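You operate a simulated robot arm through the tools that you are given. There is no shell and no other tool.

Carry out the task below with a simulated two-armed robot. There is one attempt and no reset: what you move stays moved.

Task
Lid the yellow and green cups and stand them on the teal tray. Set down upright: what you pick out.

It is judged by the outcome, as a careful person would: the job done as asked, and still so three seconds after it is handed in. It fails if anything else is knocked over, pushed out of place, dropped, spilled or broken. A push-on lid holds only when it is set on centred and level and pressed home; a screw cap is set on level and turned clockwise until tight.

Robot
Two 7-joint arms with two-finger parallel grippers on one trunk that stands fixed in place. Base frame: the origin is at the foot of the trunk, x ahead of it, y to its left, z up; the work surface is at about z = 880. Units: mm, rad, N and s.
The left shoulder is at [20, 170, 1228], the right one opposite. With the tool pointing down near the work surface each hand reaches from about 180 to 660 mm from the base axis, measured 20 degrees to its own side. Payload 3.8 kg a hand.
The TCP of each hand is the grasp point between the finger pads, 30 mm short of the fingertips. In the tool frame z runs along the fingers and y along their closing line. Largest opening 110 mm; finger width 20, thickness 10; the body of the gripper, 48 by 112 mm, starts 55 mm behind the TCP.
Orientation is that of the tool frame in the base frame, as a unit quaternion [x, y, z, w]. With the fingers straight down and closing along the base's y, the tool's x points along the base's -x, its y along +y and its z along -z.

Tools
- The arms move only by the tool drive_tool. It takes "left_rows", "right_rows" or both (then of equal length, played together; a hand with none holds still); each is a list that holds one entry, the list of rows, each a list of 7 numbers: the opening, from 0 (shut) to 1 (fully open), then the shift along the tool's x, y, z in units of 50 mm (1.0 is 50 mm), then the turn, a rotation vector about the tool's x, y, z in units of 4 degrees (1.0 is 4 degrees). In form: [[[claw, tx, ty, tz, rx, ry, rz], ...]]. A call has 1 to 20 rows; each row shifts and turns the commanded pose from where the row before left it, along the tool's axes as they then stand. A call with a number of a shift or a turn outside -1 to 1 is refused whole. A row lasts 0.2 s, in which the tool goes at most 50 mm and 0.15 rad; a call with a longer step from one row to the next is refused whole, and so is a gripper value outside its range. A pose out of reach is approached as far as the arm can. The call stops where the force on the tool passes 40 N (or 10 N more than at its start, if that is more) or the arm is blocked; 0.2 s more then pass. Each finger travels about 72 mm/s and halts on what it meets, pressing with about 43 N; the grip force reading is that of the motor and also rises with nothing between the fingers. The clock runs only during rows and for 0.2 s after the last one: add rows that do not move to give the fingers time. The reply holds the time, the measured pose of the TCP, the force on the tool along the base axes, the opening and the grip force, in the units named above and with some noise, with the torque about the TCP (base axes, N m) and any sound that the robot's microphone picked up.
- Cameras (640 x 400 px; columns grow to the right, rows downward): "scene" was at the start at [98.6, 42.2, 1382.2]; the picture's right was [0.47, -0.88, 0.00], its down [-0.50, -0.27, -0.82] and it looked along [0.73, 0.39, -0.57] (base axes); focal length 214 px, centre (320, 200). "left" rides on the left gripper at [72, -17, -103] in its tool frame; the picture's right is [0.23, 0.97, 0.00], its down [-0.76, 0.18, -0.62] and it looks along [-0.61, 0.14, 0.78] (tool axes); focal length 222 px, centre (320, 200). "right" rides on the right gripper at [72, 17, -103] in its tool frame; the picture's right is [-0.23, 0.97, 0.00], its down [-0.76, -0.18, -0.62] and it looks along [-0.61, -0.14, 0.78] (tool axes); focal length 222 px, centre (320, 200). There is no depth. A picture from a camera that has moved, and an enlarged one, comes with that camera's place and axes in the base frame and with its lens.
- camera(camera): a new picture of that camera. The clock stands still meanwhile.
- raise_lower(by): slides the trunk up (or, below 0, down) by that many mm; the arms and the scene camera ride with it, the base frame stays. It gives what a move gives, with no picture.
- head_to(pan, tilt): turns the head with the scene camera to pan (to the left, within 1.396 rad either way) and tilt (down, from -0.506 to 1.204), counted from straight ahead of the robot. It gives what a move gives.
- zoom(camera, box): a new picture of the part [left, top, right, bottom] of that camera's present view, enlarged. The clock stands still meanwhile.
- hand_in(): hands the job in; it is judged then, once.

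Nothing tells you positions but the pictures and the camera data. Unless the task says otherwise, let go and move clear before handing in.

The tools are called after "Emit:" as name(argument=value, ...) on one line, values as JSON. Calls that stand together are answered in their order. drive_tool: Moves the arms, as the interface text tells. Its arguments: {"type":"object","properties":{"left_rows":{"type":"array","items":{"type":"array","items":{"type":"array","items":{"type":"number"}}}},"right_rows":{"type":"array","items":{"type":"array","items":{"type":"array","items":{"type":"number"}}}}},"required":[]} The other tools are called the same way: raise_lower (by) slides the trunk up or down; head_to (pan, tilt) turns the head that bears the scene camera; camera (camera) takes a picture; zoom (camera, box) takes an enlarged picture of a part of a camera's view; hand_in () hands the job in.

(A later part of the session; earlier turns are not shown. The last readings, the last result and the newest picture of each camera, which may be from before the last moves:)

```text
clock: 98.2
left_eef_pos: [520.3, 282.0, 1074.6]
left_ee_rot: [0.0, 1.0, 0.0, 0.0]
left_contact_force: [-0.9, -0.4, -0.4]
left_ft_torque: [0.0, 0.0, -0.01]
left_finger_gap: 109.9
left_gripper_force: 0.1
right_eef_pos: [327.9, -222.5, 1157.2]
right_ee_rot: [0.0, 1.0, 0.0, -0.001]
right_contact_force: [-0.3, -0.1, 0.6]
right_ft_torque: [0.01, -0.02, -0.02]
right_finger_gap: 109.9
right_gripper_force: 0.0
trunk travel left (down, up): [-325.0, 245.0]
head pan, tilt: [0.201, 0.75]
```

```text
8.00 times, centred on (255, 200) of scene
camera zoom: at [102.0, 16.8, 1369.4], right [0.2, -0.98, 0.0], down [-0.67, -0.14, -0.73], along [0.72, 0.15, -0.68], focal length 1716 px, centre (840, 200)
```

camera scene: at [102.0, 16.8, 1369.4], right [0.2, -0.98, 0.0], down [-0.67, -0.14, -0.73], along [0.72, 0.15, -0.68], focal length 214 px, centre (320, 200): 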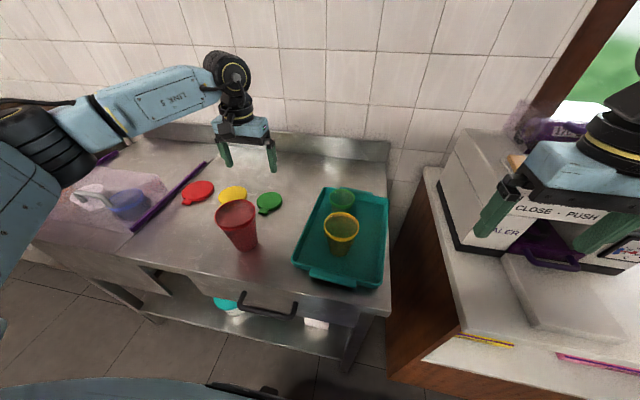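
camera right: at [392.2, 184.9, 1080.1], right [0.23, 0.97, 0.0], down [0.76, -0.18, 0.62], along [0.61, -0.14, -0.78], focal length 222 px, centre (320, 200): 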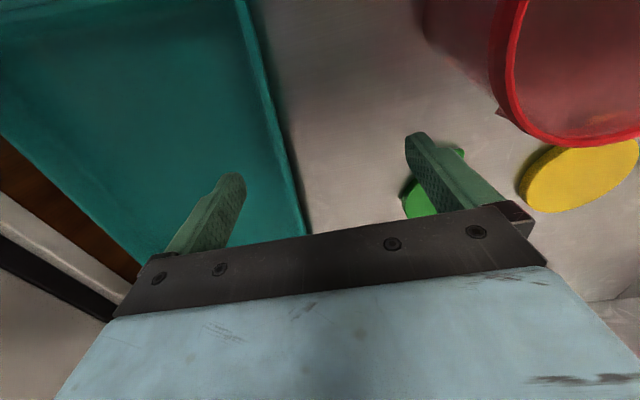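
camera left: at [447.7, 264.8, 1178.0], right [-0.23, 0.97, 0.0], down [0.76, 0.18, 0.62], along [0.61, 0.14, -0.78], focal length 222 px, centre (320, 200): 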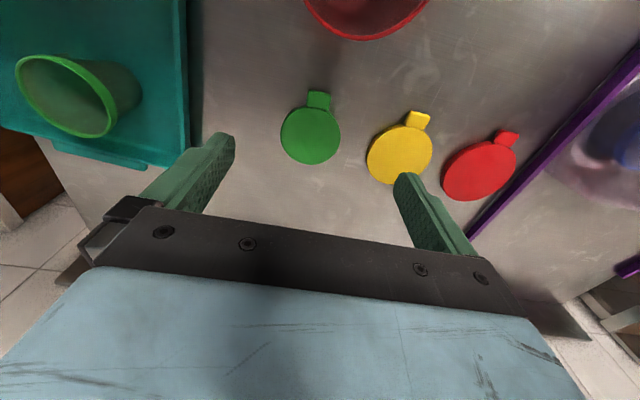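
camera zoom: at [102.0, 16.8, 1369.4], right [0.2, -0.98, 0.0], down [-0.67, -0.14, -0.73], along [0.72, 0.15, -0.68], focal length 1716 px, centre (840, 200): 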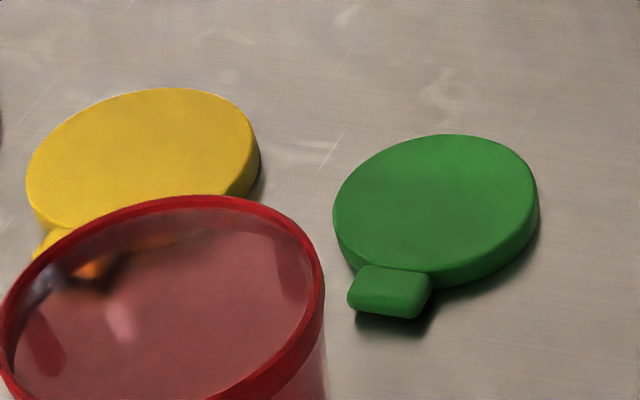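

Green lid centre ≈ (568, 280), diameter ≈81, tab toward the robot (−x); yellow lid centre ≈ (567, 408), diameter ≈92. I go over the green lid and lower partway.

Emit:
drive_tool(left_rows=[[[1, -0.48, -0.02, 0, 0, 0, 0], [1, -0.48, -0.02, 0, 0, 0, 0], [1, 0, 0, 0.5, 0, 0, 0], [1, 0, 0, 0.6, 0, 0, 0], [1, 0, 0, 0.6, 0, 0, 0], [1, 0, 0, 0.5, 0, 0, 0], [1, 0, 0, 0.3, 0, 0, 0], [1, 0, 0, 0, 0, 0, 0]]])

Emit:
camera(camera="left")

Emit:
zoom(camera="scene", box=[205, 160, 305, 230])

```text
clock: 100.0
left_eef_pos: [569.0, 281.6, 947.7]
left_ee_rot: [0.0, 1.0, 0.0, 0.0]
left_contact_force: [0.8, -1.0, -0.9]
left_ft_torque: [-0.02, 0.0, 0.0]
left_finger_gap: 110.1
left_gripper_force: 0.0
right_eef_pos: [326.7, -223.2, 1157.4]
right_ee_rot: [0.001, 1.0, 0.0, -0.001]
right_contact_force: [-0.7, -0.2, -0.5]
right_ft_torque: [-0.02, 0.05, -0.01]
right_finger_gap: 110.1
right_gripper_force: 0.0
trunk travel left (down, up): [-325.0, 245.0]
head pan, tilt: [0.201, 0.75]
```

```text
taken
camera left: at [496.7, 262.9, 1051.3], right [-0.23, 0.97, 0.0], down [0.76, 0.18, 0.62], along [0.61, 0.14, -0.78], focal length 222 px, centre (320, 200)
```

left: 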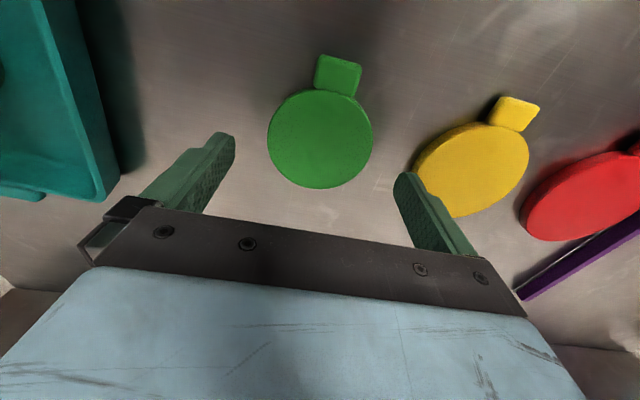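

```text
5.71 times, centred on (255, 195) of scene
camera zoom: at [101.9, 16.8, 1369.5], right [0.2, -0.98, 0.0], down [-0.67, -0.14, -0.73], along [0.72, 0.15, -0.68], focal length 1226 px, centre (691, 229)
```

zoom: 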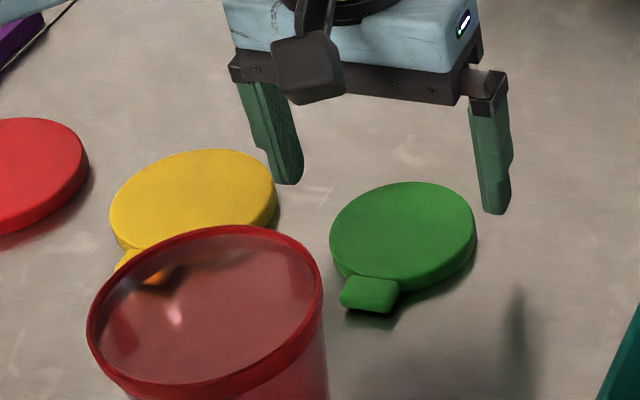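

The hand is centred over the green lid within about 1 mm. I lower until the fingertips are just above the counter.

Emit:
drive_tool(left_rows=[[[1, 0, 0, 0.3, 0, 0, 0], [1, 0, 0, 0.25, 0, 0, 0], [1, 0, 0, 0.14, 0, 0, 0], [1, 0, 0, 0, 0, 0, 0]]])

Emit:
camera(camera="left")

Emit:
zoom(camera="scene", box=[225, 165, 305, 225])

```text
clock: 101.0
left_eef_pos: [569.2, 280.3, 914.0]
left_ee_rot: [0.0, 1.0, 0.001, 0.0]
left_contact_force: [0.4, 0.0, 0.2]
left_ft_torque: [-0.02, -0.01, 0.01]
left_finger_gap: 110.1
left_gripper_force: 0.0
right_eef_pos: [328.2, -223.4, 1156.3]
right_ee_rot: [-0.001, 1.0, 0.0, 0.0]
right_contact_force: [0.2, -0.1, -0.3]
right_ft_torque: [-0.03, 0.02, 0.02]
right_finger_gap: 110.0
right_gripper_force: 0.0
trunk travel left (down, up): [-325.0, 245.0]
head pan, tilt: [0.201, 0.75]
```

```text
taken
camera left: at [496.2, 263.2, 1016.7], right [-0.23, 0.97, 0.0], down [0.76, 0.18, 0.62], along [0.61, 0.14, -0.78], focal length 222 px, centre (320, 200)
```

left: 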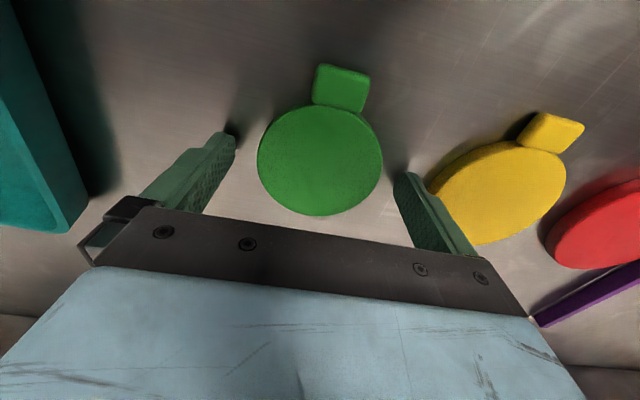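

```text
6.67 times, centred on (265, 195) of scene
camera zoom: at [102.0, 16.8, 1369.4], right [0.2, -0.98, 0.0], down [-0.67, -0.14, -0.73], along [0.72, 0.15, -0.68], focal length 1430 px, centre (687, 233)
```

zoom: 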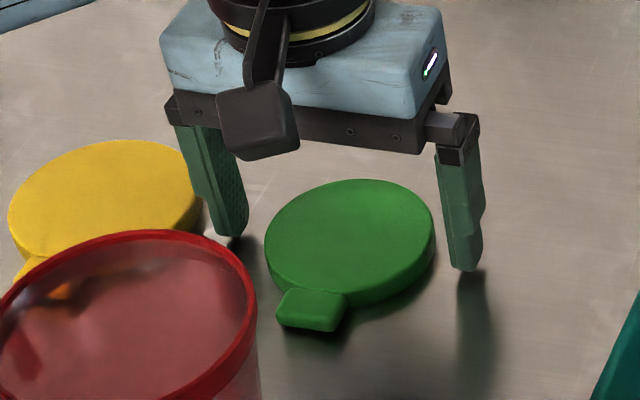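

Emit:
drive_tool(left_rows=[[[1, 0, 0, 0.03, 0, 0, 0], [0.9, 0, 0, 0, 0, 0, 0], [0.82, 0, 0, 0, 0, 0, 0], [0.76, 0, 0, 0, 0, 0, 0], [0.72, 0, 0, 0, 0, 0, 0], [0.6, 0, 0, 0, 0, 0, 0], [0.3, 0, 0, 0, 0, 0, 0], [0, 0, 0, 0, 0, 0, 0], [0, 0, 0, 0, 0, 0, 0]]])

Emit:
camera(camera="left")

Emit:
zoom(camera="scene", box=[225, 165, 305, 225])

```text
clock: 103.0
left_eef_pos: [567.9, 280.5, 912.8]
left_ee_rot: [0.0, 1.0, 0.0, 0.0]
left_contact_force: [0.1, -0.1, 0.5]
left_ft_torque: [-0.01, 0.03, 0.0]
left_finger_gap: 81.5
left_gripper_force: 43.3
right_eef_pos: [329.6, -221.3, 1156.8]
right_ee_rot: [-0.001, 1.0, 0.0, 0.0]
right_contact_force: [0.1, 0.6, 0.1]
right_ft_torque: [0.0, -0.02, -0.01]
right_finger_gap: 110.1
right_gripper_force: 0.1
trunk travel left (down, up): [-325.0, 245.0]
head pan, tilt: [0.201, 0.75]
```

```text
taken
camera left: at [495.9, 262.4, 1015.9], right [-0.23, 0.97, 0.0], down [0.76, 0.18, 0.62], along [0.61, 0.14, -0.78], focal length 222 px, centre (320, 200)
```

left: 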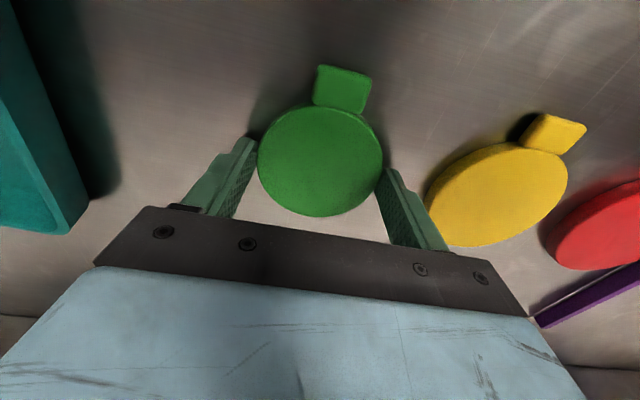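

```text
6.67 times, centred on (265, 195) of scene
camera zoom: at [102.0, 16.8, 1369.4], right [0.2, -0.98, 0.0], down [-0.67, -0.14, -0.73], along [0.72, 0.15, -0.68], focal length 1430 px, centre (687, 233)
```

zoom: 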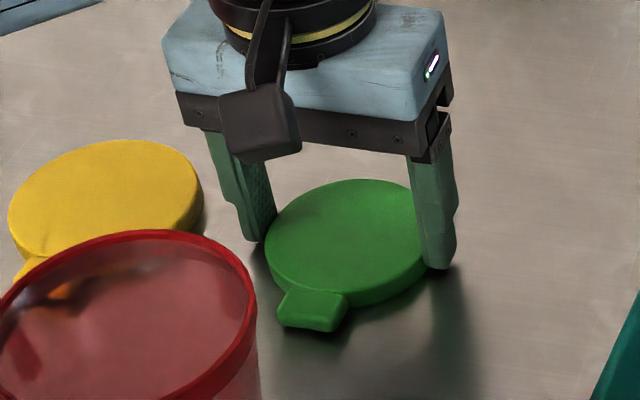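

Lid gripped at 81.5 mm. I lift slowly and check that it stays level.

Emit:
drive_tool(left_rows=[[[0, 0, 0, -0.03, 0, 0, 0], [0, 0, 0, -0.05, 0, 0, 0], [0, 0, 0, -0.08, 0, 0, 0], [0, 0, 0, -0.1, 0, 0, 0], [0, 0, 0, -0.1, 0, 0, 0], [0, 0, 0, -0.1, 0, 0, 0], [0, 0, 0, -0.05, 0, 0, 0], [0, 0, 0, 0, 0, 0, 0]]])

Emit:
camera(camera="left")

Emit:
zoom(camera="scene", box=[225, 165, 305, 225])

```text
clock: 104.8
left_eef_pos: [568.0, 278.4, 938.5]
left_ee_rot: [-0.001, 1.0, 0.0, 0.0]
left_contact_force: [0.9, -0.8, 0.0]
left_ft_torque: [0.03, 0.0, 0.02]
left_finger_gap: 81.3
left_gripper_force: 42.9
right_eef_pos: [328.1, -221.7, 1156.4]
right_ee_rot: [0.0, 1.0, 0.0, 0.0]
right_contact_force: [-0.2, -0.2, 0.3]
right_ft_torque: [0.0, 0.01, -0.01]
right_finger_gap: 109.8
right_gripper_force: 0.1
trunk travel left (down, up): [-325.0, 245.0]
head pan, tilt: [0.201, 0.75]
```

```text
taken
camera left: at [495.8, 262.3, 1042.3], right [-0.23, 0.97, 0.0], down [0.76, 0.18, 0.62], along [0.61, 0.14, -0.78], focal length 222 px, centre (320, 200)
```

left: 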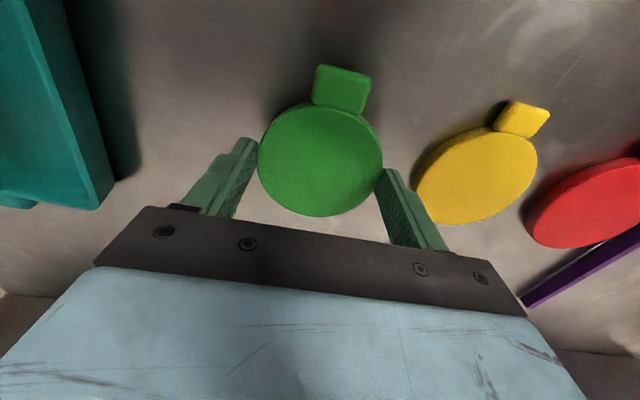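

```text
6.67 times, centred on (265, 195) of scene
camera zoom: at [102.0, 16.8, 1369.4], right [0.2, -0.98, 0.0], down [-0.67, -0.14, -0.73], along [0.72, 0.15, -0.68], focal length 1430 px, centre (687, 233)
```

zoom: 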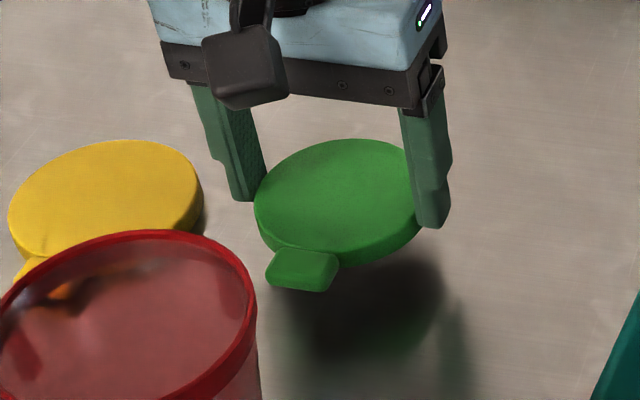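

The lid is held level. I zoom in to measure its exact offset in the grip.

Emit:
zoom(camera="left", box=[240, 60, 400, 225])

```text
2.42 times, centred on (320, 142) of left
camera zoom: at [495.8, 262.3, 1042.3], right [-0.23, 0.97, 0.0], down [0.76, 0.18, 0.62], along [0.61, 0.14, -0.78], focal length 538 px, centre (320, 339)
```

zoom: 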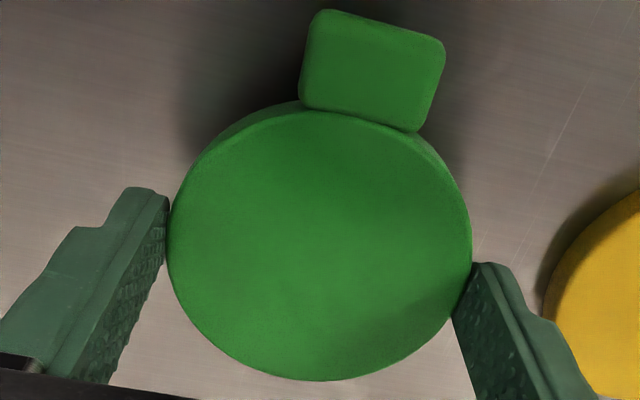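

Lid centre is about 1 mm forward of the hand's centre. I carry the lid toward the tray, stopping short, while turning the right hand to serve as a side-viewing camera.

Emit:
drive_tool(left_rows=[[[0, 0, 0, -0.2, 0, 0, 0], [0, 0, 0, -0.4, 0, 0, 0], [0, 0, 0, -0.5, 0, 0, 0], [0, 0, 0, -0.5, 0, 0, 0], [0, 0, 0, -0.4, 0, 0, 0], [0, 0.02, -0.2, 0, 0, 0, 0], [0, 0.04, -0.3, 0, 0, 0, 0], [0, 0.04, -0.4, 0, 0, 0, 0], [0, 0.05, -0.4, 0, 0, 0, 0], [0, 0.05, -0.4, 0, 0, 0, 0], [0, 0.05, -0.4, 0, 0, 0, 0], [0, 0.04, -0.3, 0, 0, 0, 0], [0, 0.03, -0.2, 0, 0, 0, 0], [0, 0, 0, 0, 0, 0, 0]]], right_rows=[[[1, 0, 0, 0, 0, 0, -1], [1, 0, 0, 0, 0, 0, -1], [1, 0, 0, 0, 0, 0, -1], [1, 0, 0, 0, 0, 0, -1], [1, 0, 0, 0, 0, 0, -1], [1, 0, 0, 0, 0, 0, -1], [1, 0, 0, 0, 0, 0, -1], [1, 0, 0, 0, 0, 0, -1], [1, 0, 0, 0, 0, 0, -1], [1, 0, 0, 0, 0, 0, -1], [1, 0, 0, 0, 0, 0, -1], [1, 0, 0, 0, 0, 0, -1], [1, 0, 0, 0, 0, 0, -1], [1, 0, 0, 0, 0, 0, -1]]])

Emit:
drive_tool(right_rows=[[[1, 0, 0, 0, 0, 0, -1], [1, 0, 0, 0, 0, 0, -1], [1, 0, 0, 0, 0, 0, -1], [1, 0, 0, 0, 0, 0, -1], [1, 0, 0, 0, 0, 0, -1], [1, 0, 0, 0, 0, 0, -1], [1, 0, 0, 0, 0, 0, -1], [1, 0, 0, 0, 0, 0, -1], [1, 0, 0, 0, 0, 0, -0.5], [1, -0.1, -0.5, 0, 0, 0, 0], [1, -0.2, -0.6, 0, 0, 0, 0], [1, -0.3, -0.6, 0, 0, 0, 0], [1, -0.3, -0.6, 0, 0, 0, 0], [1, -0.3, -0.5, 0, 0, 0, 0], [1, -0.3, -0.4, 0, 0, 0, 0], [1, 0, 0, 0, 0, 0, 0]]])

Emit:
camera(camera="right")

Emit:
camera(camera="scene")

```text
clock: 107.8
left_eef_pos: [552.0, 149.8, 1039.5]
left_ee_rot: [0.001, 1.0, 0.001, 0.0]
left_contact_force: [0.3, -0.4, 0.3]
left_ft_torque: [0.01, 0.0, 0.02]
left_finger_gap: 81.7
left_gripper_force: 43.0
right_eef_pos: [328.0, -223.9, 1157.4]
right_ee_rot: [-0.47, 0.882, 0.0, 0.0]
right_contact_force: [0.5, 0.1, -1.0]
right_ft_torque: [0.0, -0.02, 0.02]
right_finger_gap: 109.9
right_gripper_force: 0.1
trunk travel left (down, up): [-325.0, 245.0]
head pan, tilt: [0.201, 0.75]
```

```text
clock: 111.2
left_eef_pos: [553.2, 149.7, 1038.3]
left_ee_rot: [0.0, 1.0, 0.0, -0.001]
left_contact_force: [0.0, -0.4, -0.2]
left_ft_torque: [-0.03, 0.0, 0.0]
left_finger_gap: 81.5
left_gripper_force: 43.5
right_eef_pos: [328.9, -48.9, 1164.6]
right_ee_rot: [-0.706, 0.708, 0.001, 0.0]
right_contact_force: [0.1, -0.3, 0.4]
right_ft_torque: [-0.05, -0.01, 0.03]
right_finger_gap: 110.1
right_gripper_force: 0.1
right hand out of reach, approached as far as the arm can: row 4, 5, 6, 7, 8, 9, 10, 11, 12, 13, 14, 15
trunk travel left (down, up): [-325.0, 245.0]
head pan, tilt: [0.201, 0.75]
```

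```text
taken
camera right: at [312.6, -119.9, 1267.2], right [-0.97, 0.23, 0.0], down [0.18, 0.76, 0.62], along [0.14, 0.61, -0.78], focal length 222 px, centre (320, 200)
```

right: 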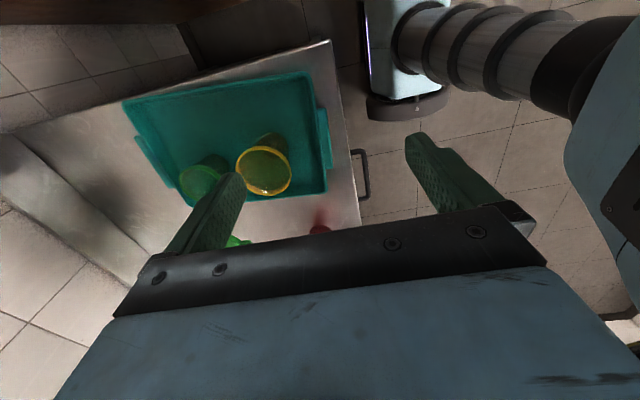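

```text
taken
camera scene: at [102.0, 16.6, 1369.4], right [0.2, -0.98, 0.0], down [-0.67, -0.14, -0.73], along [0.72, 0.15, -0.68], focal length 214 px, centre (320, 200)
```

scene: 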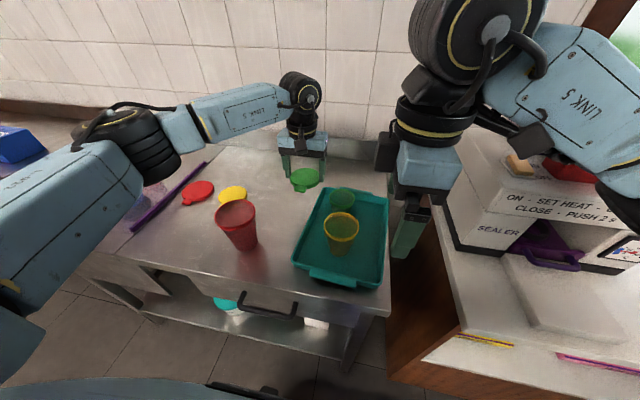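

The right hand hit its yaw limit at −90°, so I'll use −45° instead. It moves to a viewing position to the front-right of the tray while the left hand waits with the lid.

Emit:
drive_tool(right_rows=[[[1, 0, 0, 0, 0, 0, 1], [1, 0, 0, 0, 0, 0, 1], [1, 0, 0, 0, 0, 0, 1], [1, 0, 0, 0, 0, 0, 1], [1, 0, 0, 0, 0, 0, 1], [1, 0, 0, 0, 0, 0, 1], [1, 0, 0, 0, 0, 0, 1], [1, 0, 0, 0, 0, 0, 1], [1, 0, 0, 0, 0, 0, 1], [1, 0, 0, 0, 0, 0, 1], [1, 0, 0, 0, 0, 0, 1.0], [1, 0, 0, 0, 0, 0, 0.25], [1, -0.3, -0.2, 0.2, 0, 0, 0], [1, -0.3, -0.4, 0.4, 0, 0, 0], [1, -0.28, -0.4, 0.4, 0, 0, 0], [1, 0, -0.3, 0.4, 0, 0, 0], [1, 0, -0.2, 0.1, 0, 0, 0], [1, 0, 0, 0, 0, 0, 0]]])

Emit:
camera(camera="right")

Emit:
camera(camera="scene")

```text
clock: 115.0
left_eef_pos: [550.5, 150.2, 1038.2]
left_ee_rot: [0.001, 1.0, 0.0, 0.001]
left_contact_force: [0.5, -0.7, -0.6]
left_ft_torque: [-0.02, 0.0, -0.05]
left_finger_gap: 81.7
left_gripper_force: 42.5
right_eef_pos: [414.5, -70.2, 1087.2]
right_ee_rot: [-0.382, 0.924, 0.0, 0.0]
right_contact_force: [-0.5, -0.5, 0.1]
right_ft_torque: [0.01, 0.01, 0.0]
right_finger_gap: 109.9
right_gripper_force: 0.1
trunk travel left (down, up): [-325.0, 245.0]
head pan, tilt: [0.201, 0.75]
```

```text
taken
camera right: at [351.7, -109.3, 1191.0], right [-0.53, 0.85, 0.0], down [0.66, 0.41, 0.62], along [0.53, 0.33, -0.78], focal length 222 px, centre (320, 200)
```

right: 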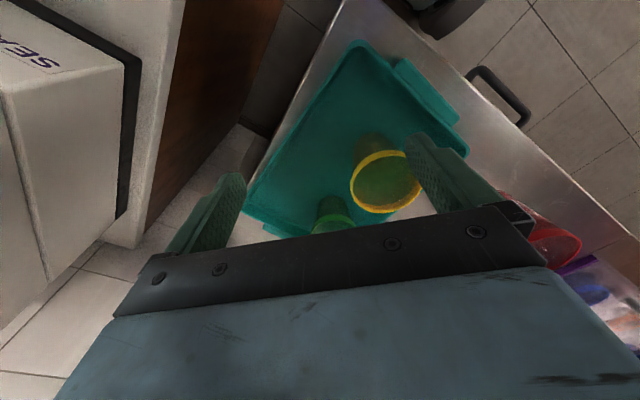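

```text
taken
camera scene: at [101.9, 16.7, 1369.4], right [0.2, -0.98, 0.0], down [-0.67, -0.14, -0.73], along [0.72, 0.15, -0.68], focal length 214 px, centre (320, 200)
```

scene: 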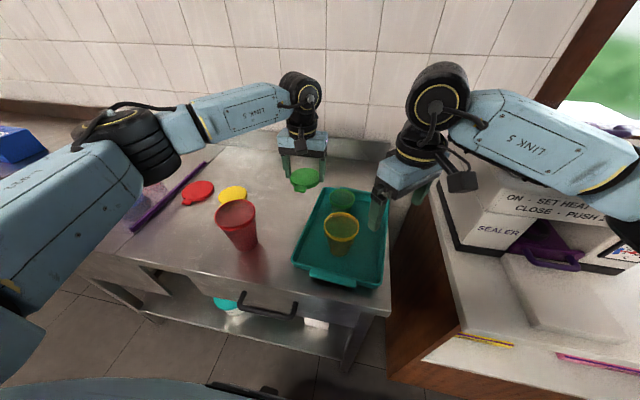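

The relative displacement bookkeeping gives an accurate target, so I move the lid right over the green cup (staying above it) and check alignment from the scene camera.

Emit:
drive_tool(left_rows=[[[0, 0.008, -0.2, 0, 0, 0, 0], [0, 0.01, -0.35, 0, 0, 0, 0], [0, 0.01, -0.4, 0, 0, 0, 0], [0, 0.01, -0.4, 0, 0, 0, 0], [0, 0.01, -0.4, 0, 0, 0, 0], [0, 0, -0.25, 0, 0, 0, 0], [0, 0, -0.112, 0.1, 0, 0, 0], [0, 0, 0, 0.2, 0, 0, 0], [0, 0, 0, 0.2, 0, 0, 0], [0, 0, 0, 0.1, 0, 0, 0], [0, 0, 0, 0, 0, 0, 0]]])

Emit:
zoom(camera="scene", box=[312, 170, 376, 210])

Emit:
camera(camera="left")

Emit:
camera(camera="right")

```text
clock: 117.4
left_eef_pos: [549.2, 43.5, 1007.6]
left_ee_rot: [0.0, 1.0, 0.001, -0.001]
left_contact_force: [0.6, 0.3, 0.6]
left_ft_torque: [0.01, -0.01, 0.01]
left_finger_gap: 81.5
left_gripper_force: 43.3
right_eef_pos: [413.7, -70.5, 1087.3]
right_ee_rot: [-0.383, 0.924, -0.001, 0.0]
right_contact_force: [-0.1, 0.1, 1.0]
right_ft_torque: [-0.01, 0.0, 0.0]
right_finger_gap: 110.0
right_gripper_force: 0.1
trunk travel left (down, up): [-325.0, 245.0]
head pan, tilt: [0.201, 0.75]
```

```text
10.00 times, centred on (344, 190) of scene
camera zoom: at [102.0, 16.8, 1369.4], right [0.2, -0.98, 0.0], down [-0.67, -0.14, -0.73], along [0.72, 0.15, -0.68], focal length 2145 px, centre (80, 300)
```

zoom: 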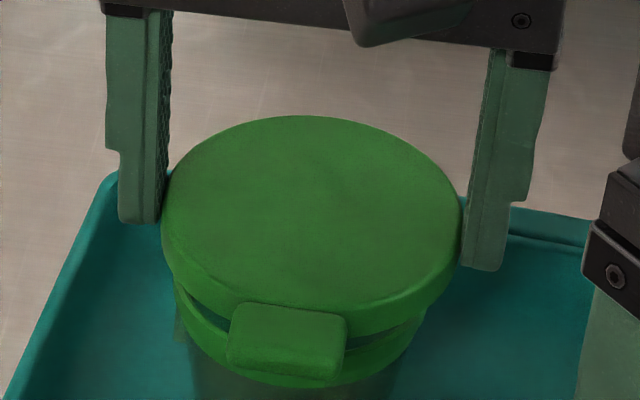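

```text
taken
camera left: at [476.6, 26.4, 1111.6], right [-0.23, 0.97, 0.0], down [0.76, 0.18, 0.62], along [0.61, 0.14, -0.78], focal length 222 px, centre (320, 200)
```

left: 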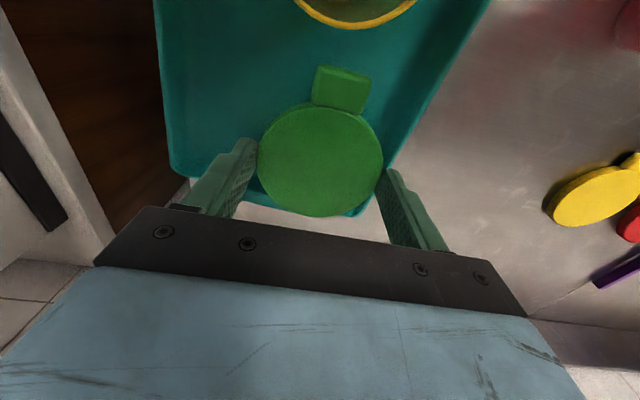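

```text
taken
camera right: at [351.6, -109.2, 1191.2], right [-0.53, 0.85, 0.0], down [0.66, 0.41, 0.62], along [0.53, 0.33, -0.78], focal length 222 px, centre (320, 200)
```

right: 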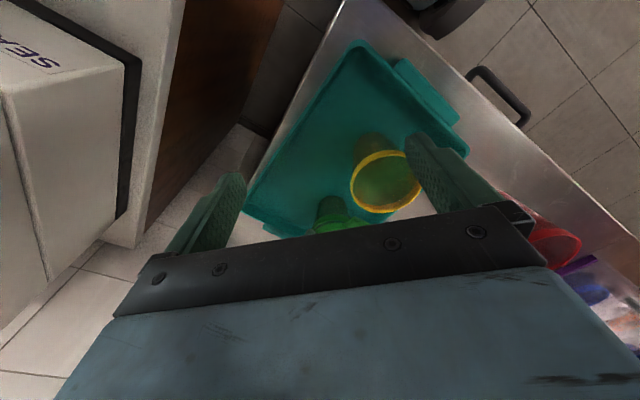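

The lid hangs just above the green cup. I zoom tighter on the edges to compare lid and rim centres.

Emit:
zoom(camera="scene", box=[324, 186, 344, 210])

Emit:
zoom(camera="scene", box=[342, 186, 362, 210])

```text
16.00 times, centred on (334, 198) of scene
camera zoom: at [102.0, 16.8, 1369.4], right [0.2, -0.98, 0.0], down [-0.67, -0.14, -0.73], along [0.72, 0.15, -0.68], focal length 3432 px, centre (96, 232)
```

zoom: 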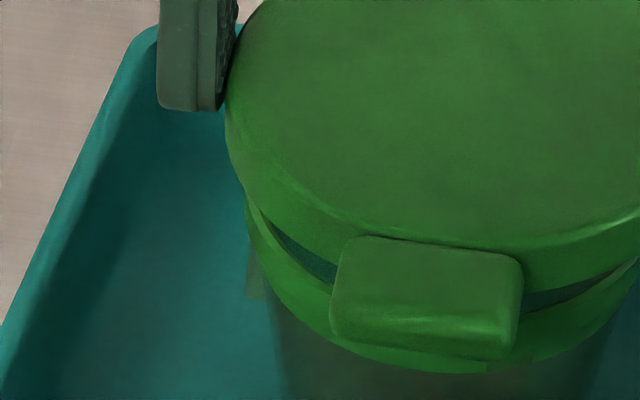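

```text
16.00 times, centred on (352, 198) of scene
camera zoom: at [102.0, 16.8, 1369.4], right [0.2, -0.98, 0.0], down [-0.67, -0.14, -0.73], along [0.72, 0.15, -0.68], focal length 3432 px, centre (-192, 232)
```

zoom: 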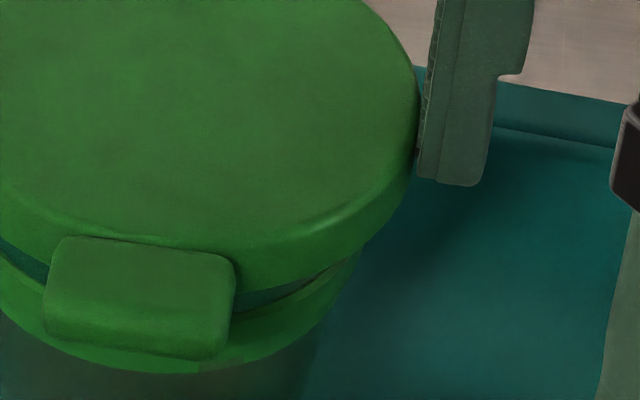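

The lid sits slightly right of the cup by about 1 mm from this view, but I want a second angle for the x direction. I raise and shift the right hand so that its camera sees the green cup.

Emit:
drive_tool(right_rows=[[[1, 0, 0, -0.5, 0, 0, 0], [1, 0, 0, -0.6, 0, 0, 0], [1, -0.3, 0.07, -0.6, 0, 0, 0], [1, -0.4, 0.1, -0.3, 0, 0, 0], [1, -0.4, 0.1, 0, 0, 0, 0], [1, 0, 0, 0, 0, 0, 0]]])

Emit:
camera(camera="right")

Emit:
camera(camera="scene")

```text
clock: 118.8
left_eef_pos: [547.7, 42.5, 1008.4]
left_ee_rot: [0.001, 1.0, 0.0, 0.001]
left_contact_force: [-0.5, 0.3, -0.3]
left_ft_torque: [0.01, -0.02, -0.02]
left_finger_gap: 81.4
left_gripper_force: 43.1
right_eef_pos: [442.3, -23.8, 1186.6]
right_ee_rot: [-0.383, 0.924, 0.0, 0.0]
right_contact_force: [-0.2, 0.5, 0.3]
right_ft_torque: [0.0, -0.01, 0.0]
right_finger_gap: 110.2
right_gripper_force: 0.1
trunk travel left (down, up): [-325.0, 245.0]
head pan, tilt: [0.201, 0.75]
```

```text
taken
camera right: at [380.4, -62.4, 1290.7], right [-0.53, 0.85, 0.0], down [0.66, 0.41, 0.62], along [0.53, 0.33, -0.78], focal length 222 px, centre (320, 200)
```

right: 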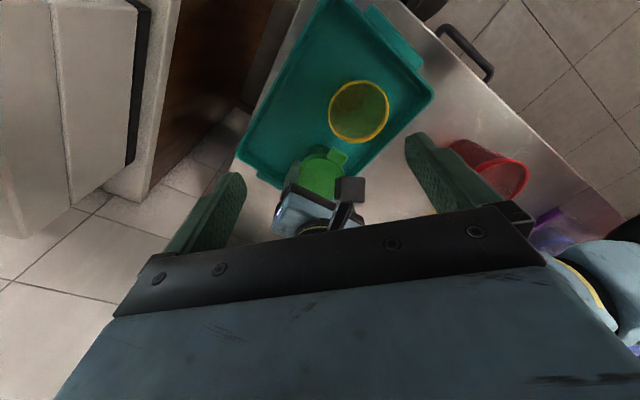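

```text
taken
camera scene: at [101.9, 16.5, 1369.4], right [0.2, -0.98, 0.0], down [-0.67, -0.14, -0.73], along [0.72, 0.15, -0.68], focal length 214 px, centre (320, 200)
```

scene: 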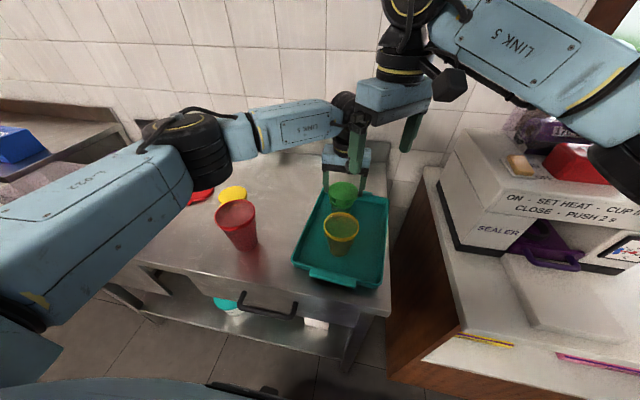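

Emit:
zoom(camera="right", box=[280, 130, 376, 210])

Emit:
zoom(camera="right", box=[300, 135, 350, 175])

```text
5.00 times, centred on (328, 170) of right
camera zoom: at [380.4, -62.4, 1290.7], right [-0.53, 0.85, 0.0], down [0.66, 0.41, 0.62], along [0.53, 0.33, -0.78], focal length 1111 px, centre (280, 350)
```

zoom: 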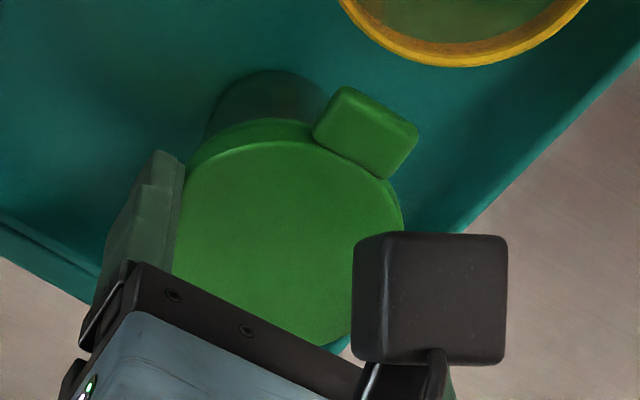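

```text
10.00 times, centred on (325, 155) of right
camera zoom: at [380.4, -62.4, 1290.7], right [-0.53, 0.85, 0.0], down [0.66, 0.41, 0.62], along [0.53, 0.33, -0.78], focal length 2221 px, centre (270, 650)
```

zoom: 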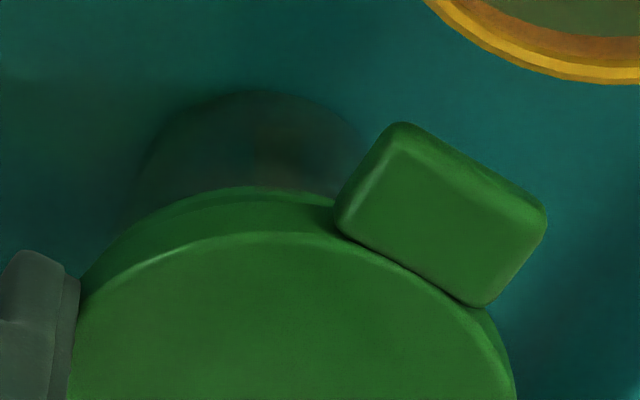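

The lid hides the rim from above, so I rely on the measurements: I'll shift the lid 1 mm left, retract the right hand, and lower gently while watching force and height.

Emit:
drive_tool(left_rows=[[[0, 0, 0.022, 0, 0, 0, 0], [0, 0, 0, 0.04, 0, 0, 0], [0, 0, 0, 0.04, 0, 0, 0], [0, 0, 0, 0.03, 0, 0, 0], [0, 0, 0, 0, 0, 0, 0]]], right_rows=[[[1, 0.5, -0.14, 0, 0, 0, 0], [1, 0.6, -0.14, 0, 0, 0, 0], [1, 0.6, -0.14, 0, 0, 0, 0], [1, 0.5, -0.14, 0, 0, 0, 0], [1, 0, 0, 0, 0, 0, 0]]])

Emit:
zoom(camera="scene", box=[312, 170, 376, 210])

```text
clock: 120.0
left_eef_pos: [549.2, 45.0, 1002.5]
left_ee_rot: [0.001, 1.0, 0.0, 0.0]
left_contact_force: [-0.2, -0.8, 0.0]
left_ft_torque: [0.01, -0.03, 0.0]
left_finger_gap: 81.3
left_gripper_force: 43.1
right_eef_pos: [387.2, -120.6, 1187.9]
right_ee_rot: [-0.382, 0.924, 0.0, 0.0]
right_contact_force: [-0.6, 0.9, 0.5]
right_ft_torque: [0.02, -0.03, 0.0]
right_finger_gap: 109.9
right_gripper_force: 0.0
trunk travel left (down, up): [-325.0, 245.0]
head pan, tilt: [0.201, 0.75]
```

```text
10.00 times, centred on (344, 190) of scene
camera zoom: at [102.1, 17.0, 1369.4], right [0.2, -0.98, 0.0], down [-0.67, -0.14, -0.73], along [0.72, 0.15, -0.68], focal length 2145 px, centre (80, 300)
```

zoom: 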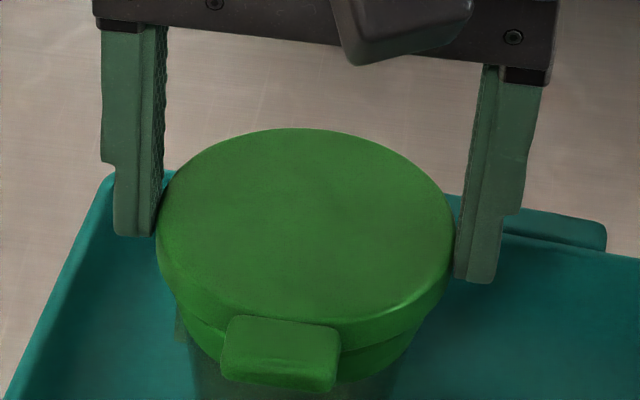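

Emit:
drive_tool(left_rows=[[[0, 0, 0, 0.02, 0, 0, 0], [0, 0, 0, 0.02, 0, 0, 0], [0, 0, 0, 0.02, 0, 0, 0]]])

Emit:
zoom(camera="scene", box=[312, 170, 376, 210])

```text
clock: 120.8
left_eef_pos: [550.2, 44.8, 1000.6]
left_ee_rot: [0.0, 1.0, 0.0, 0.0]
left_contact_force: [0.2, 0.4, 0.8]
left_ft_torque: [-0.03, 0.0, 0.01]
left_finger_gap: 81.6
left_gripper_force: 43.2
right_eef_pos: [386.7, -119.9, 1187.9]
right_ee_rot: [-0.382, 0.924, -0.001, 0.0]
right_contact_force: [0.0, 0.4, -0.3]
right_ft_torque: [-0.04, -0.02, 0.02]
right_finger_gap: 109.8
right_gripper_force: 0.1
trunk travel left (down, up): [-325.0, 245.0]
head pan, tilt: [0.201, 0.75]
```

```text
10.00 times, centred on (344, 190) of scene
camera zoom: at [102.1, 16.9, 1369.4], right [0.2, -0.98, 0.0], down [-0.67, -0.14, -0.73], along [0.72, 0.15, -0.68], focal length 2145 px, centre (80, 300)
```

zoom: 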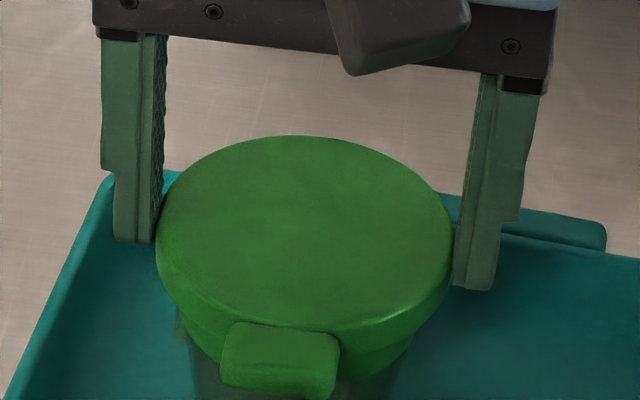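

Emit:
drive_tool(left_rows=[[[0, 0, 0, 0.02, 0, 0, 0], [0, 0, 0, 0.02, 0, 0, 0], [0, 0, 0, 0.02, 0, 0, 0]]])

Emit:
zoom(camera="scene", box=[312, 170, 376, 210])

```text
clock: 121.6
left_eef_pos: [549.2, 44.7, 997.6]
left_ee_rot: [0.0, 1.0, 0.001, 0.001]
left_contact_force: [0.0, 0.6, 0.2]
left_ft_torque: [-0.01, 0.0, -0.01]
left_finger_gap: 81.7
left_gripper_force: 43.2
right_eef_pos: [386.2, -118.7, 1187.3]
right_ee_rot: [-0.383, 0.924, 0.0, 0.0]
right_contact_force: [0.1, -1.0, -0.2]
right_ft_torque: [0.0, -0.01, 0.03]
right_finger_gap: 110.2
right_gripper_force: 0.0
trunk travel left (down, up): [-325.0, 245.0]
head pan, tilt: [0.201, 0.75]
```

```text
10.00 times, centred on (344, 190) of scene
camera zoom: at [102.0, 16.8, 1369.4], right [0.2, -0.98, 0.0], down [-0.67, -0.14, -0.73], along [0.72, 0.15, -0.68], focal length 2145 px, centre (80, 300)
```

zoom: 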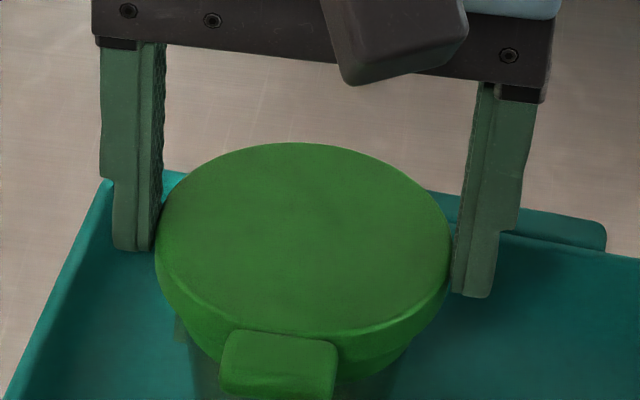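

Emit:
drive_tool(left_rows=[[[0, 0, 0, 0.02, 0, 0, 0], [0, 0, 0, 0.02, 0, 0, 0], [0, 0, 0, 0.02, 0, 0, 0]]])

Emit:
zoom(camera="scene", box=[312, 170, 376, 210])

```text
clock: 122.4
left_eef_pos: [548.6, 44.1, 994.7]
left_ee_rot: [-0.001, 1.0, 0.0, 0.001]
left_contact_force: [-0.5, 0.2, 0.6]
left_ft_torque: [0.03, 0.0, -0.03]
left_finger_gap: 81.4
left_gripper_force: 42.9
right_eef_pos: [386.4, -119.8, 1188.8]
right_ee_rot: [-0.383, 0.924, 0.0, 0.0]
right_contact_force: [-0.6, -0.3, 0.5]
right_ft_torque: [-0.04, 0.02, 0.01]
right_finger_gap: 110.0
right_gripper_force: 0.0
trunk travel left (down, up): [-325.0, 245.0]
head pan, tilt: [0.201, 0.75]
```

```text
10.00 times, centred on (344, 190) of scene
camera zoom: at [102.0, 16.8, 1369.4], right [0.2, -0.98, 0.0], down [-0.67, -0.14, -0.73], along [0.72, 0.15, -0.68], focal length 2145 px, centre (80, 300)
```

zoom: 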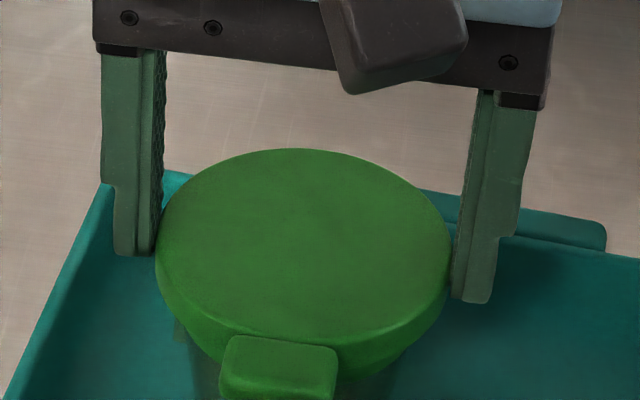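

Emit:
drive_tool(left_rows=[[[0, 0, 0, 0.02, 0, 0, 0], [0, 0, 0, 0.02, 0, 0, 0], [0, 0, 0, 0.02, 0, 0, 0]]])

Emit:
zoom(camera="scene", box=[312, 170, 376, 210])

```text
clock: 123.2
left_eef_pos: [550.1, 44.1, 991.6]
left_ee_rot: [0.0, 1.0, 0.0, 0.001]
left_contact_force: [-0.2, -0.9, 0.2]
left_ft_torque: [-0.01, -0.01, 0.0]
left_finger_gap: 81.4
left_gripper_force: 43.0
right_eef_pos: [387.0, -119.3, 1187.3]
right_ee_rot: [-0.383, 0.924, 0.0, 0.0]
right_contact_force: [1.1, 0.4, -0.2]
right_ft_torque: [0.02, 0.01, 0.04]
right_finger_gap: 110.0
right_gripper_force: 0.1
trunk travel left (down, up): [-325.0, 245.0]
head pan, tilt: [0.201, 0.75]
```

```text
10.00 times, centred on (344, 190) of scene
camera zoom: at [102.0, 16.8, 1369.4], right [0.2, -0.98, 0.0], down [-0.67, -0.14, -0.73], along [0.72, 0.15, -0.68], focal length 2145 px, centre (80, 300)
```

zoom: 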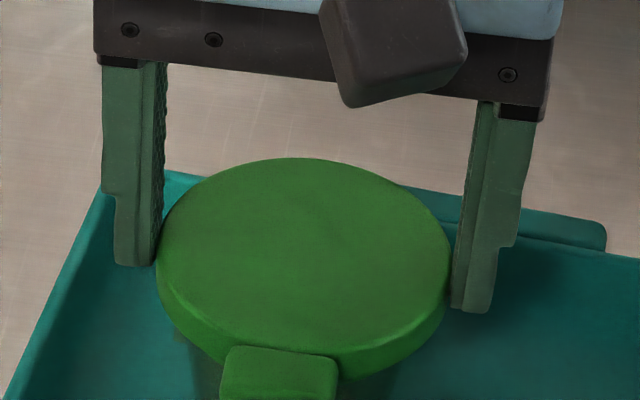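

Emit:
drive_tool(left_rows=[[[0, 0, 0, 0.02, 0, 0, 0], [0, 0, 0, 0.02, 0, 0, 0]]])

Emit:
zoom(camera="scene", box=[312, 170, 376, 210])

```text
clock: 123.8
left_eef_pos: [549.5, 45.1, 990.0]
left_ee_rot: [0.0, 1.0, 0.0, 0.001]
left_contact_force: [-0.4, -0.7, 0.2]
left_ft_torque: [0.01, 0.01, 0.03]
left_finger_gap: 81.6
left_gripper_force: 42.7
right_eef_pos: [386.5, -119.7, 1187.5]
right_ee_rot: [-0.383, 0.924, 0.0, 0.0]
right_contact_force: [-1.0, 0.1, 0.0]
right_ft_torque: [0.02, 0.01, -0.01]
right_finger_gap: 110.2
right_gripper_force: 0.0
trunk travel left (down, up): [-325.0, 245.0]
head pan, tilt: [0.201, 0.75]
```

```text
10.00 times, centred on (344, 190) of scene
camera zoom: at [102.0, 16.8, 1369.4], right [0.2, -0.98, 0.0], down [-0.67, -0.14, -0.73], along [0.72, 0.15, -0.68], focal length 2145 px, centre (80, 300)
```

zoom: 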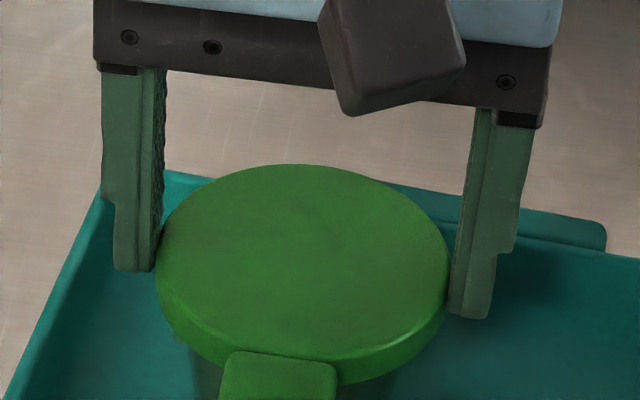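

Emit:
drive_tool(left_rows=[[[0, 0, 0, 0.02, 0, 0, 0], [0, 0, 0, 0, 0, 0, 0]]])

```text
clock: 124.4
left_eef_pos: [549.6, 43.8, 989.1]
left_ee_rot: [-0.001, 1.0, -0.001, 0.0]
left_contact_force: [1.1, 0.0, 3.3]
left_ft_torque: [0.03, -0.13, 0.04]
left_finger_gap: 81.0
left_gripper_force: 43.4
right_eef_pos: [386.0, -120.1, 1187.2]
right_ee_rot: [-0.382, 0.924, -0.001, 0.0]
right_contact_force: [1.3, 0.3, 0.6]
right_ft_torque: [-0.01, 0.0, -0.02]
right_finger_gap: 109.6
right_gripper_force: 0.1
trunk travel left (down, up): [-325.0, 245.0]
head pan, tilt: [0.201, 0.75]
```

Contact begins (3 N) with the skirt over the rim. Now I press it home gradually.

Emit:
drive_tool(left_rows=[[[0, 0, 0, 0.02, 0, 0, 0], [0, 0, 0, 0.02, 0, 0, 0], [0, 0, 0, 0, 0, 0, 0]]])

Emit:
zoom(camera="scene", box=[312, 170, 376, 210])

```text
clock: 125.2
left_eef_pos: [550.0, 44.5, 988.8]
left_ee_rot: [0.0, 1.0, -0.001, 0.001]
left_contact_force: [1.9, 0.7, 15.7]
left_ft_torque: [0.11, -0.57, 0.01]
left_finger_gap: 81.6
left_gripper_force: 43.4
right_eef_pos: [385.5, -120.0, 1187.5]
right_ee_rot: [-0.383, 0.924, 0.0, 0.0]
right_contact_force: [-0.1, -0.1, 0.3]
right_ft_torque: [-0.02, -0.02, -0.03]
right_finger_gap: 110.0
right_gripper_force: 0.0
trunk travel left (down, up): [-325.0, 245.0]
head pan, tilt: [0.201, 0.75]
```

```text
10.00 times, centred on (344, 190) of scene
camera zoom: at [101.0, 16.8, 1369.6], right [0.2, -0.98, 0.0], down [-0.67, -0.14, -0.73], along [0.72, 0.15, -0.68], focal length 2145 px, centre (80, 300)
```

zoom: 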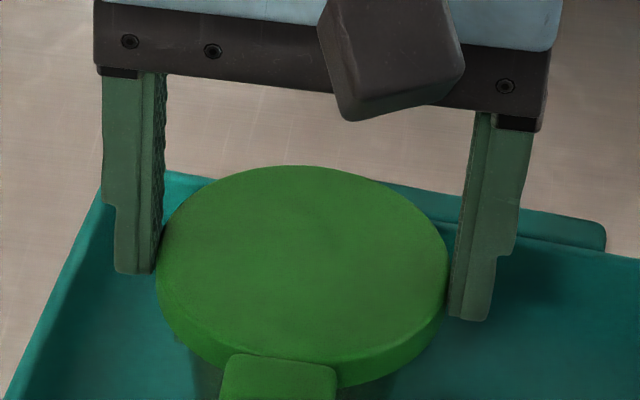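

Emit:
drive_tool(left_rows=[[[0, 0, 0, 0.02, 0, 0, 0], [0, 0, 0, 0.02, 0, 0, 0], [0, 0, 0, 0, 0, 0, 0]]])

Emit:
zoom(camera="scene", box=[312, 170, 376, 210])

Emit:
zoom(camera="left", box=[240, 60, 400, 225])

```text
clock: 126.0
left_eef_pos: [547.9, 44.5, 989.4]
left_ee_rot: [0.001, 1.0, -0.002, 0.004]
left_contact_force: [4.3, 1.2, 27.8]
left_ft_torque: [0.27, -0.99, 0.01]
left_finger_gap: 81.4
left_gripper_force: 43.2
right_eef_pos: [384.2, -120.4, 1188.6]
right_ee_rot: [-0.382, 0.924, -0.001, 0.001]
right_contact_force: [-1.0, 0.5, -0.5]
right_ft_torque: [0.02, -0.01, 0.0]
right_finger_gap: 109.7
right_gripper_force: 0.1
trunk travel left (down, up): [-325.0, 245.0]
head pan, tilt: [0.201, 0.75]
```

```text
10.00 times, centred on (344, 190) of scene
camera zoom: at [100.0, 16.8, 1369.7], right [0.2, -0.98, 0.0], down [-0.67, -0.14, -0.73], along [0.72, 0.15, -0.68], focal length 2145 px, centre (80, 300)
```

zoom: 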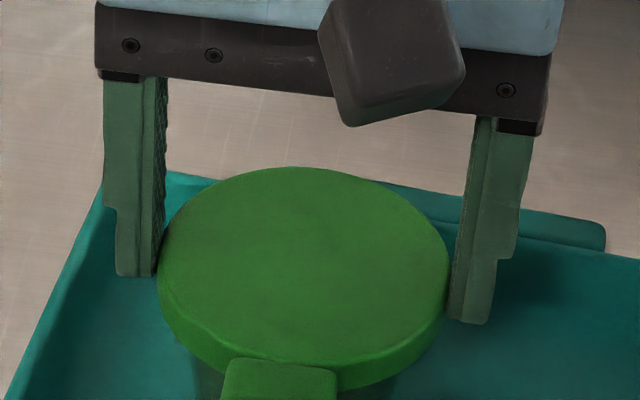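

```text
2.42 times, centred on (320, 142) of left
camera zoom: at [476.1, 27.2, 1090.9], right [-0.23, 0.97, 0.0], down [0.76, 0.18, 0.63], along [0.61, 0.14, -0.78], focal length 538 px, centre (320, 339)
```

zoom: 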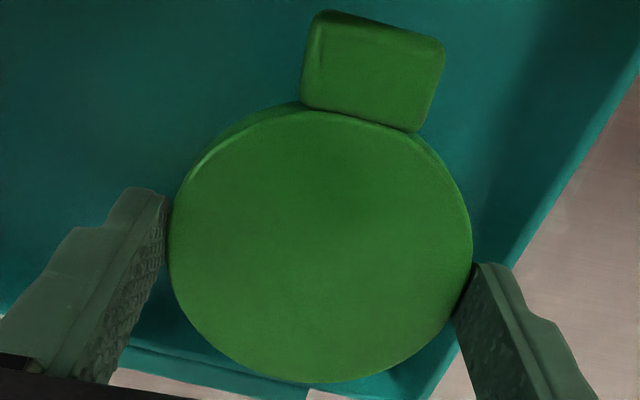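

The force reached 28 N but acts on the far edge only, and there's no click. I relieve, release the lid so it rests on the cup, and will press at its centre with closed fingers instead.

Emit:
drive_tool(left_rows=[[[0, 0, 0, -0.04, 0, 0, 0], [0, 0, 0, -0.045, 0, 0, 0], [0.6, 0, 0, 0, 0, 0, 0], [0.8, 0, 0, 0, 0, 0, 0], [0.9, 0, 0, 0, 0, 0, 0], [1, 0, 0, 0, 0, 0, 0], [1, 0, 0, 0, 0, 0, 0]]])

Emit:
zoom(camera="scene", box=[312, 170, 376, 210])

Emit:
zoom(camera="left", box=[240, 60, 400, 225])

```text
clock: 127.6
left_eef_pos: [548.7, 43.1, 987.5]
left_ee_rot: [-0.001, 1.0, 0.0, -0.001]
left_contact_force: [-0.2, 0.1, -0.4]
left_ft_torque: [-0.03, 0.02, 0.02]
left_finger_gap: 109.8
left_gripper_force: 0.1
right_eef_pos: [387.3, -119.7, 1188.5]
right_ee_rot: [-0.382, 0.924, 0.0, 0.0]
right_contact_force: [-1.4, 0.3, -0.2]
right_ft_torque: [0.0, 0.04, -0.03]
right_finger_gap: 110.2
right_gripper_force: 0.1
trunk travel left (down, up): [-325.0, 245.0]
head pan, tilt: [0.201, 0.75]
```

```text
10.00 times, centred on (344, 190) of scene
camera zoom: at [102.1, 16.9, 1369.4], right [0.2, -0.98, 0.0], down [-0.67, -0.14, -0.73], along [0.72, 0.15, -0.68], focal length 2145 px, centre (80, 300)
```

zoom: 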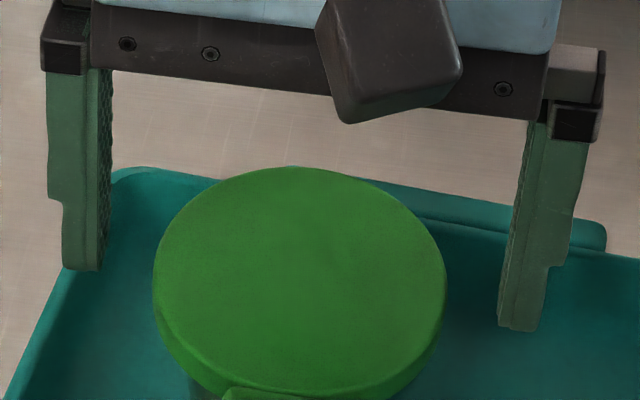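

```text
2.42 times, centred on (320, 142) of left
camera zoom: at [476.8, 27.9, 1091.3], right [-0.23, 0.97, 0.0], down [0.76, 0.18, 0.62], along [0.61, 0.14, -0.78], focal length 538 px, centre (320, 339)
```

zoom: 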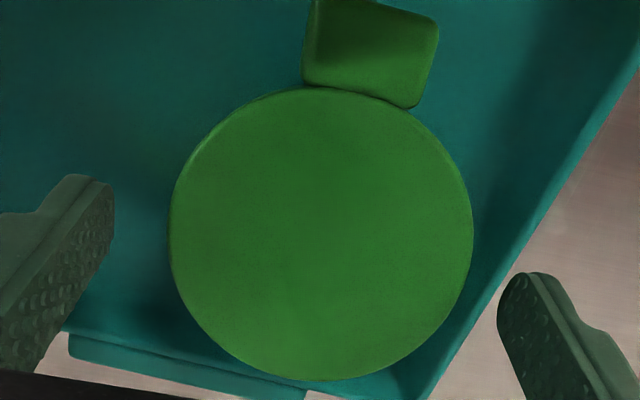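

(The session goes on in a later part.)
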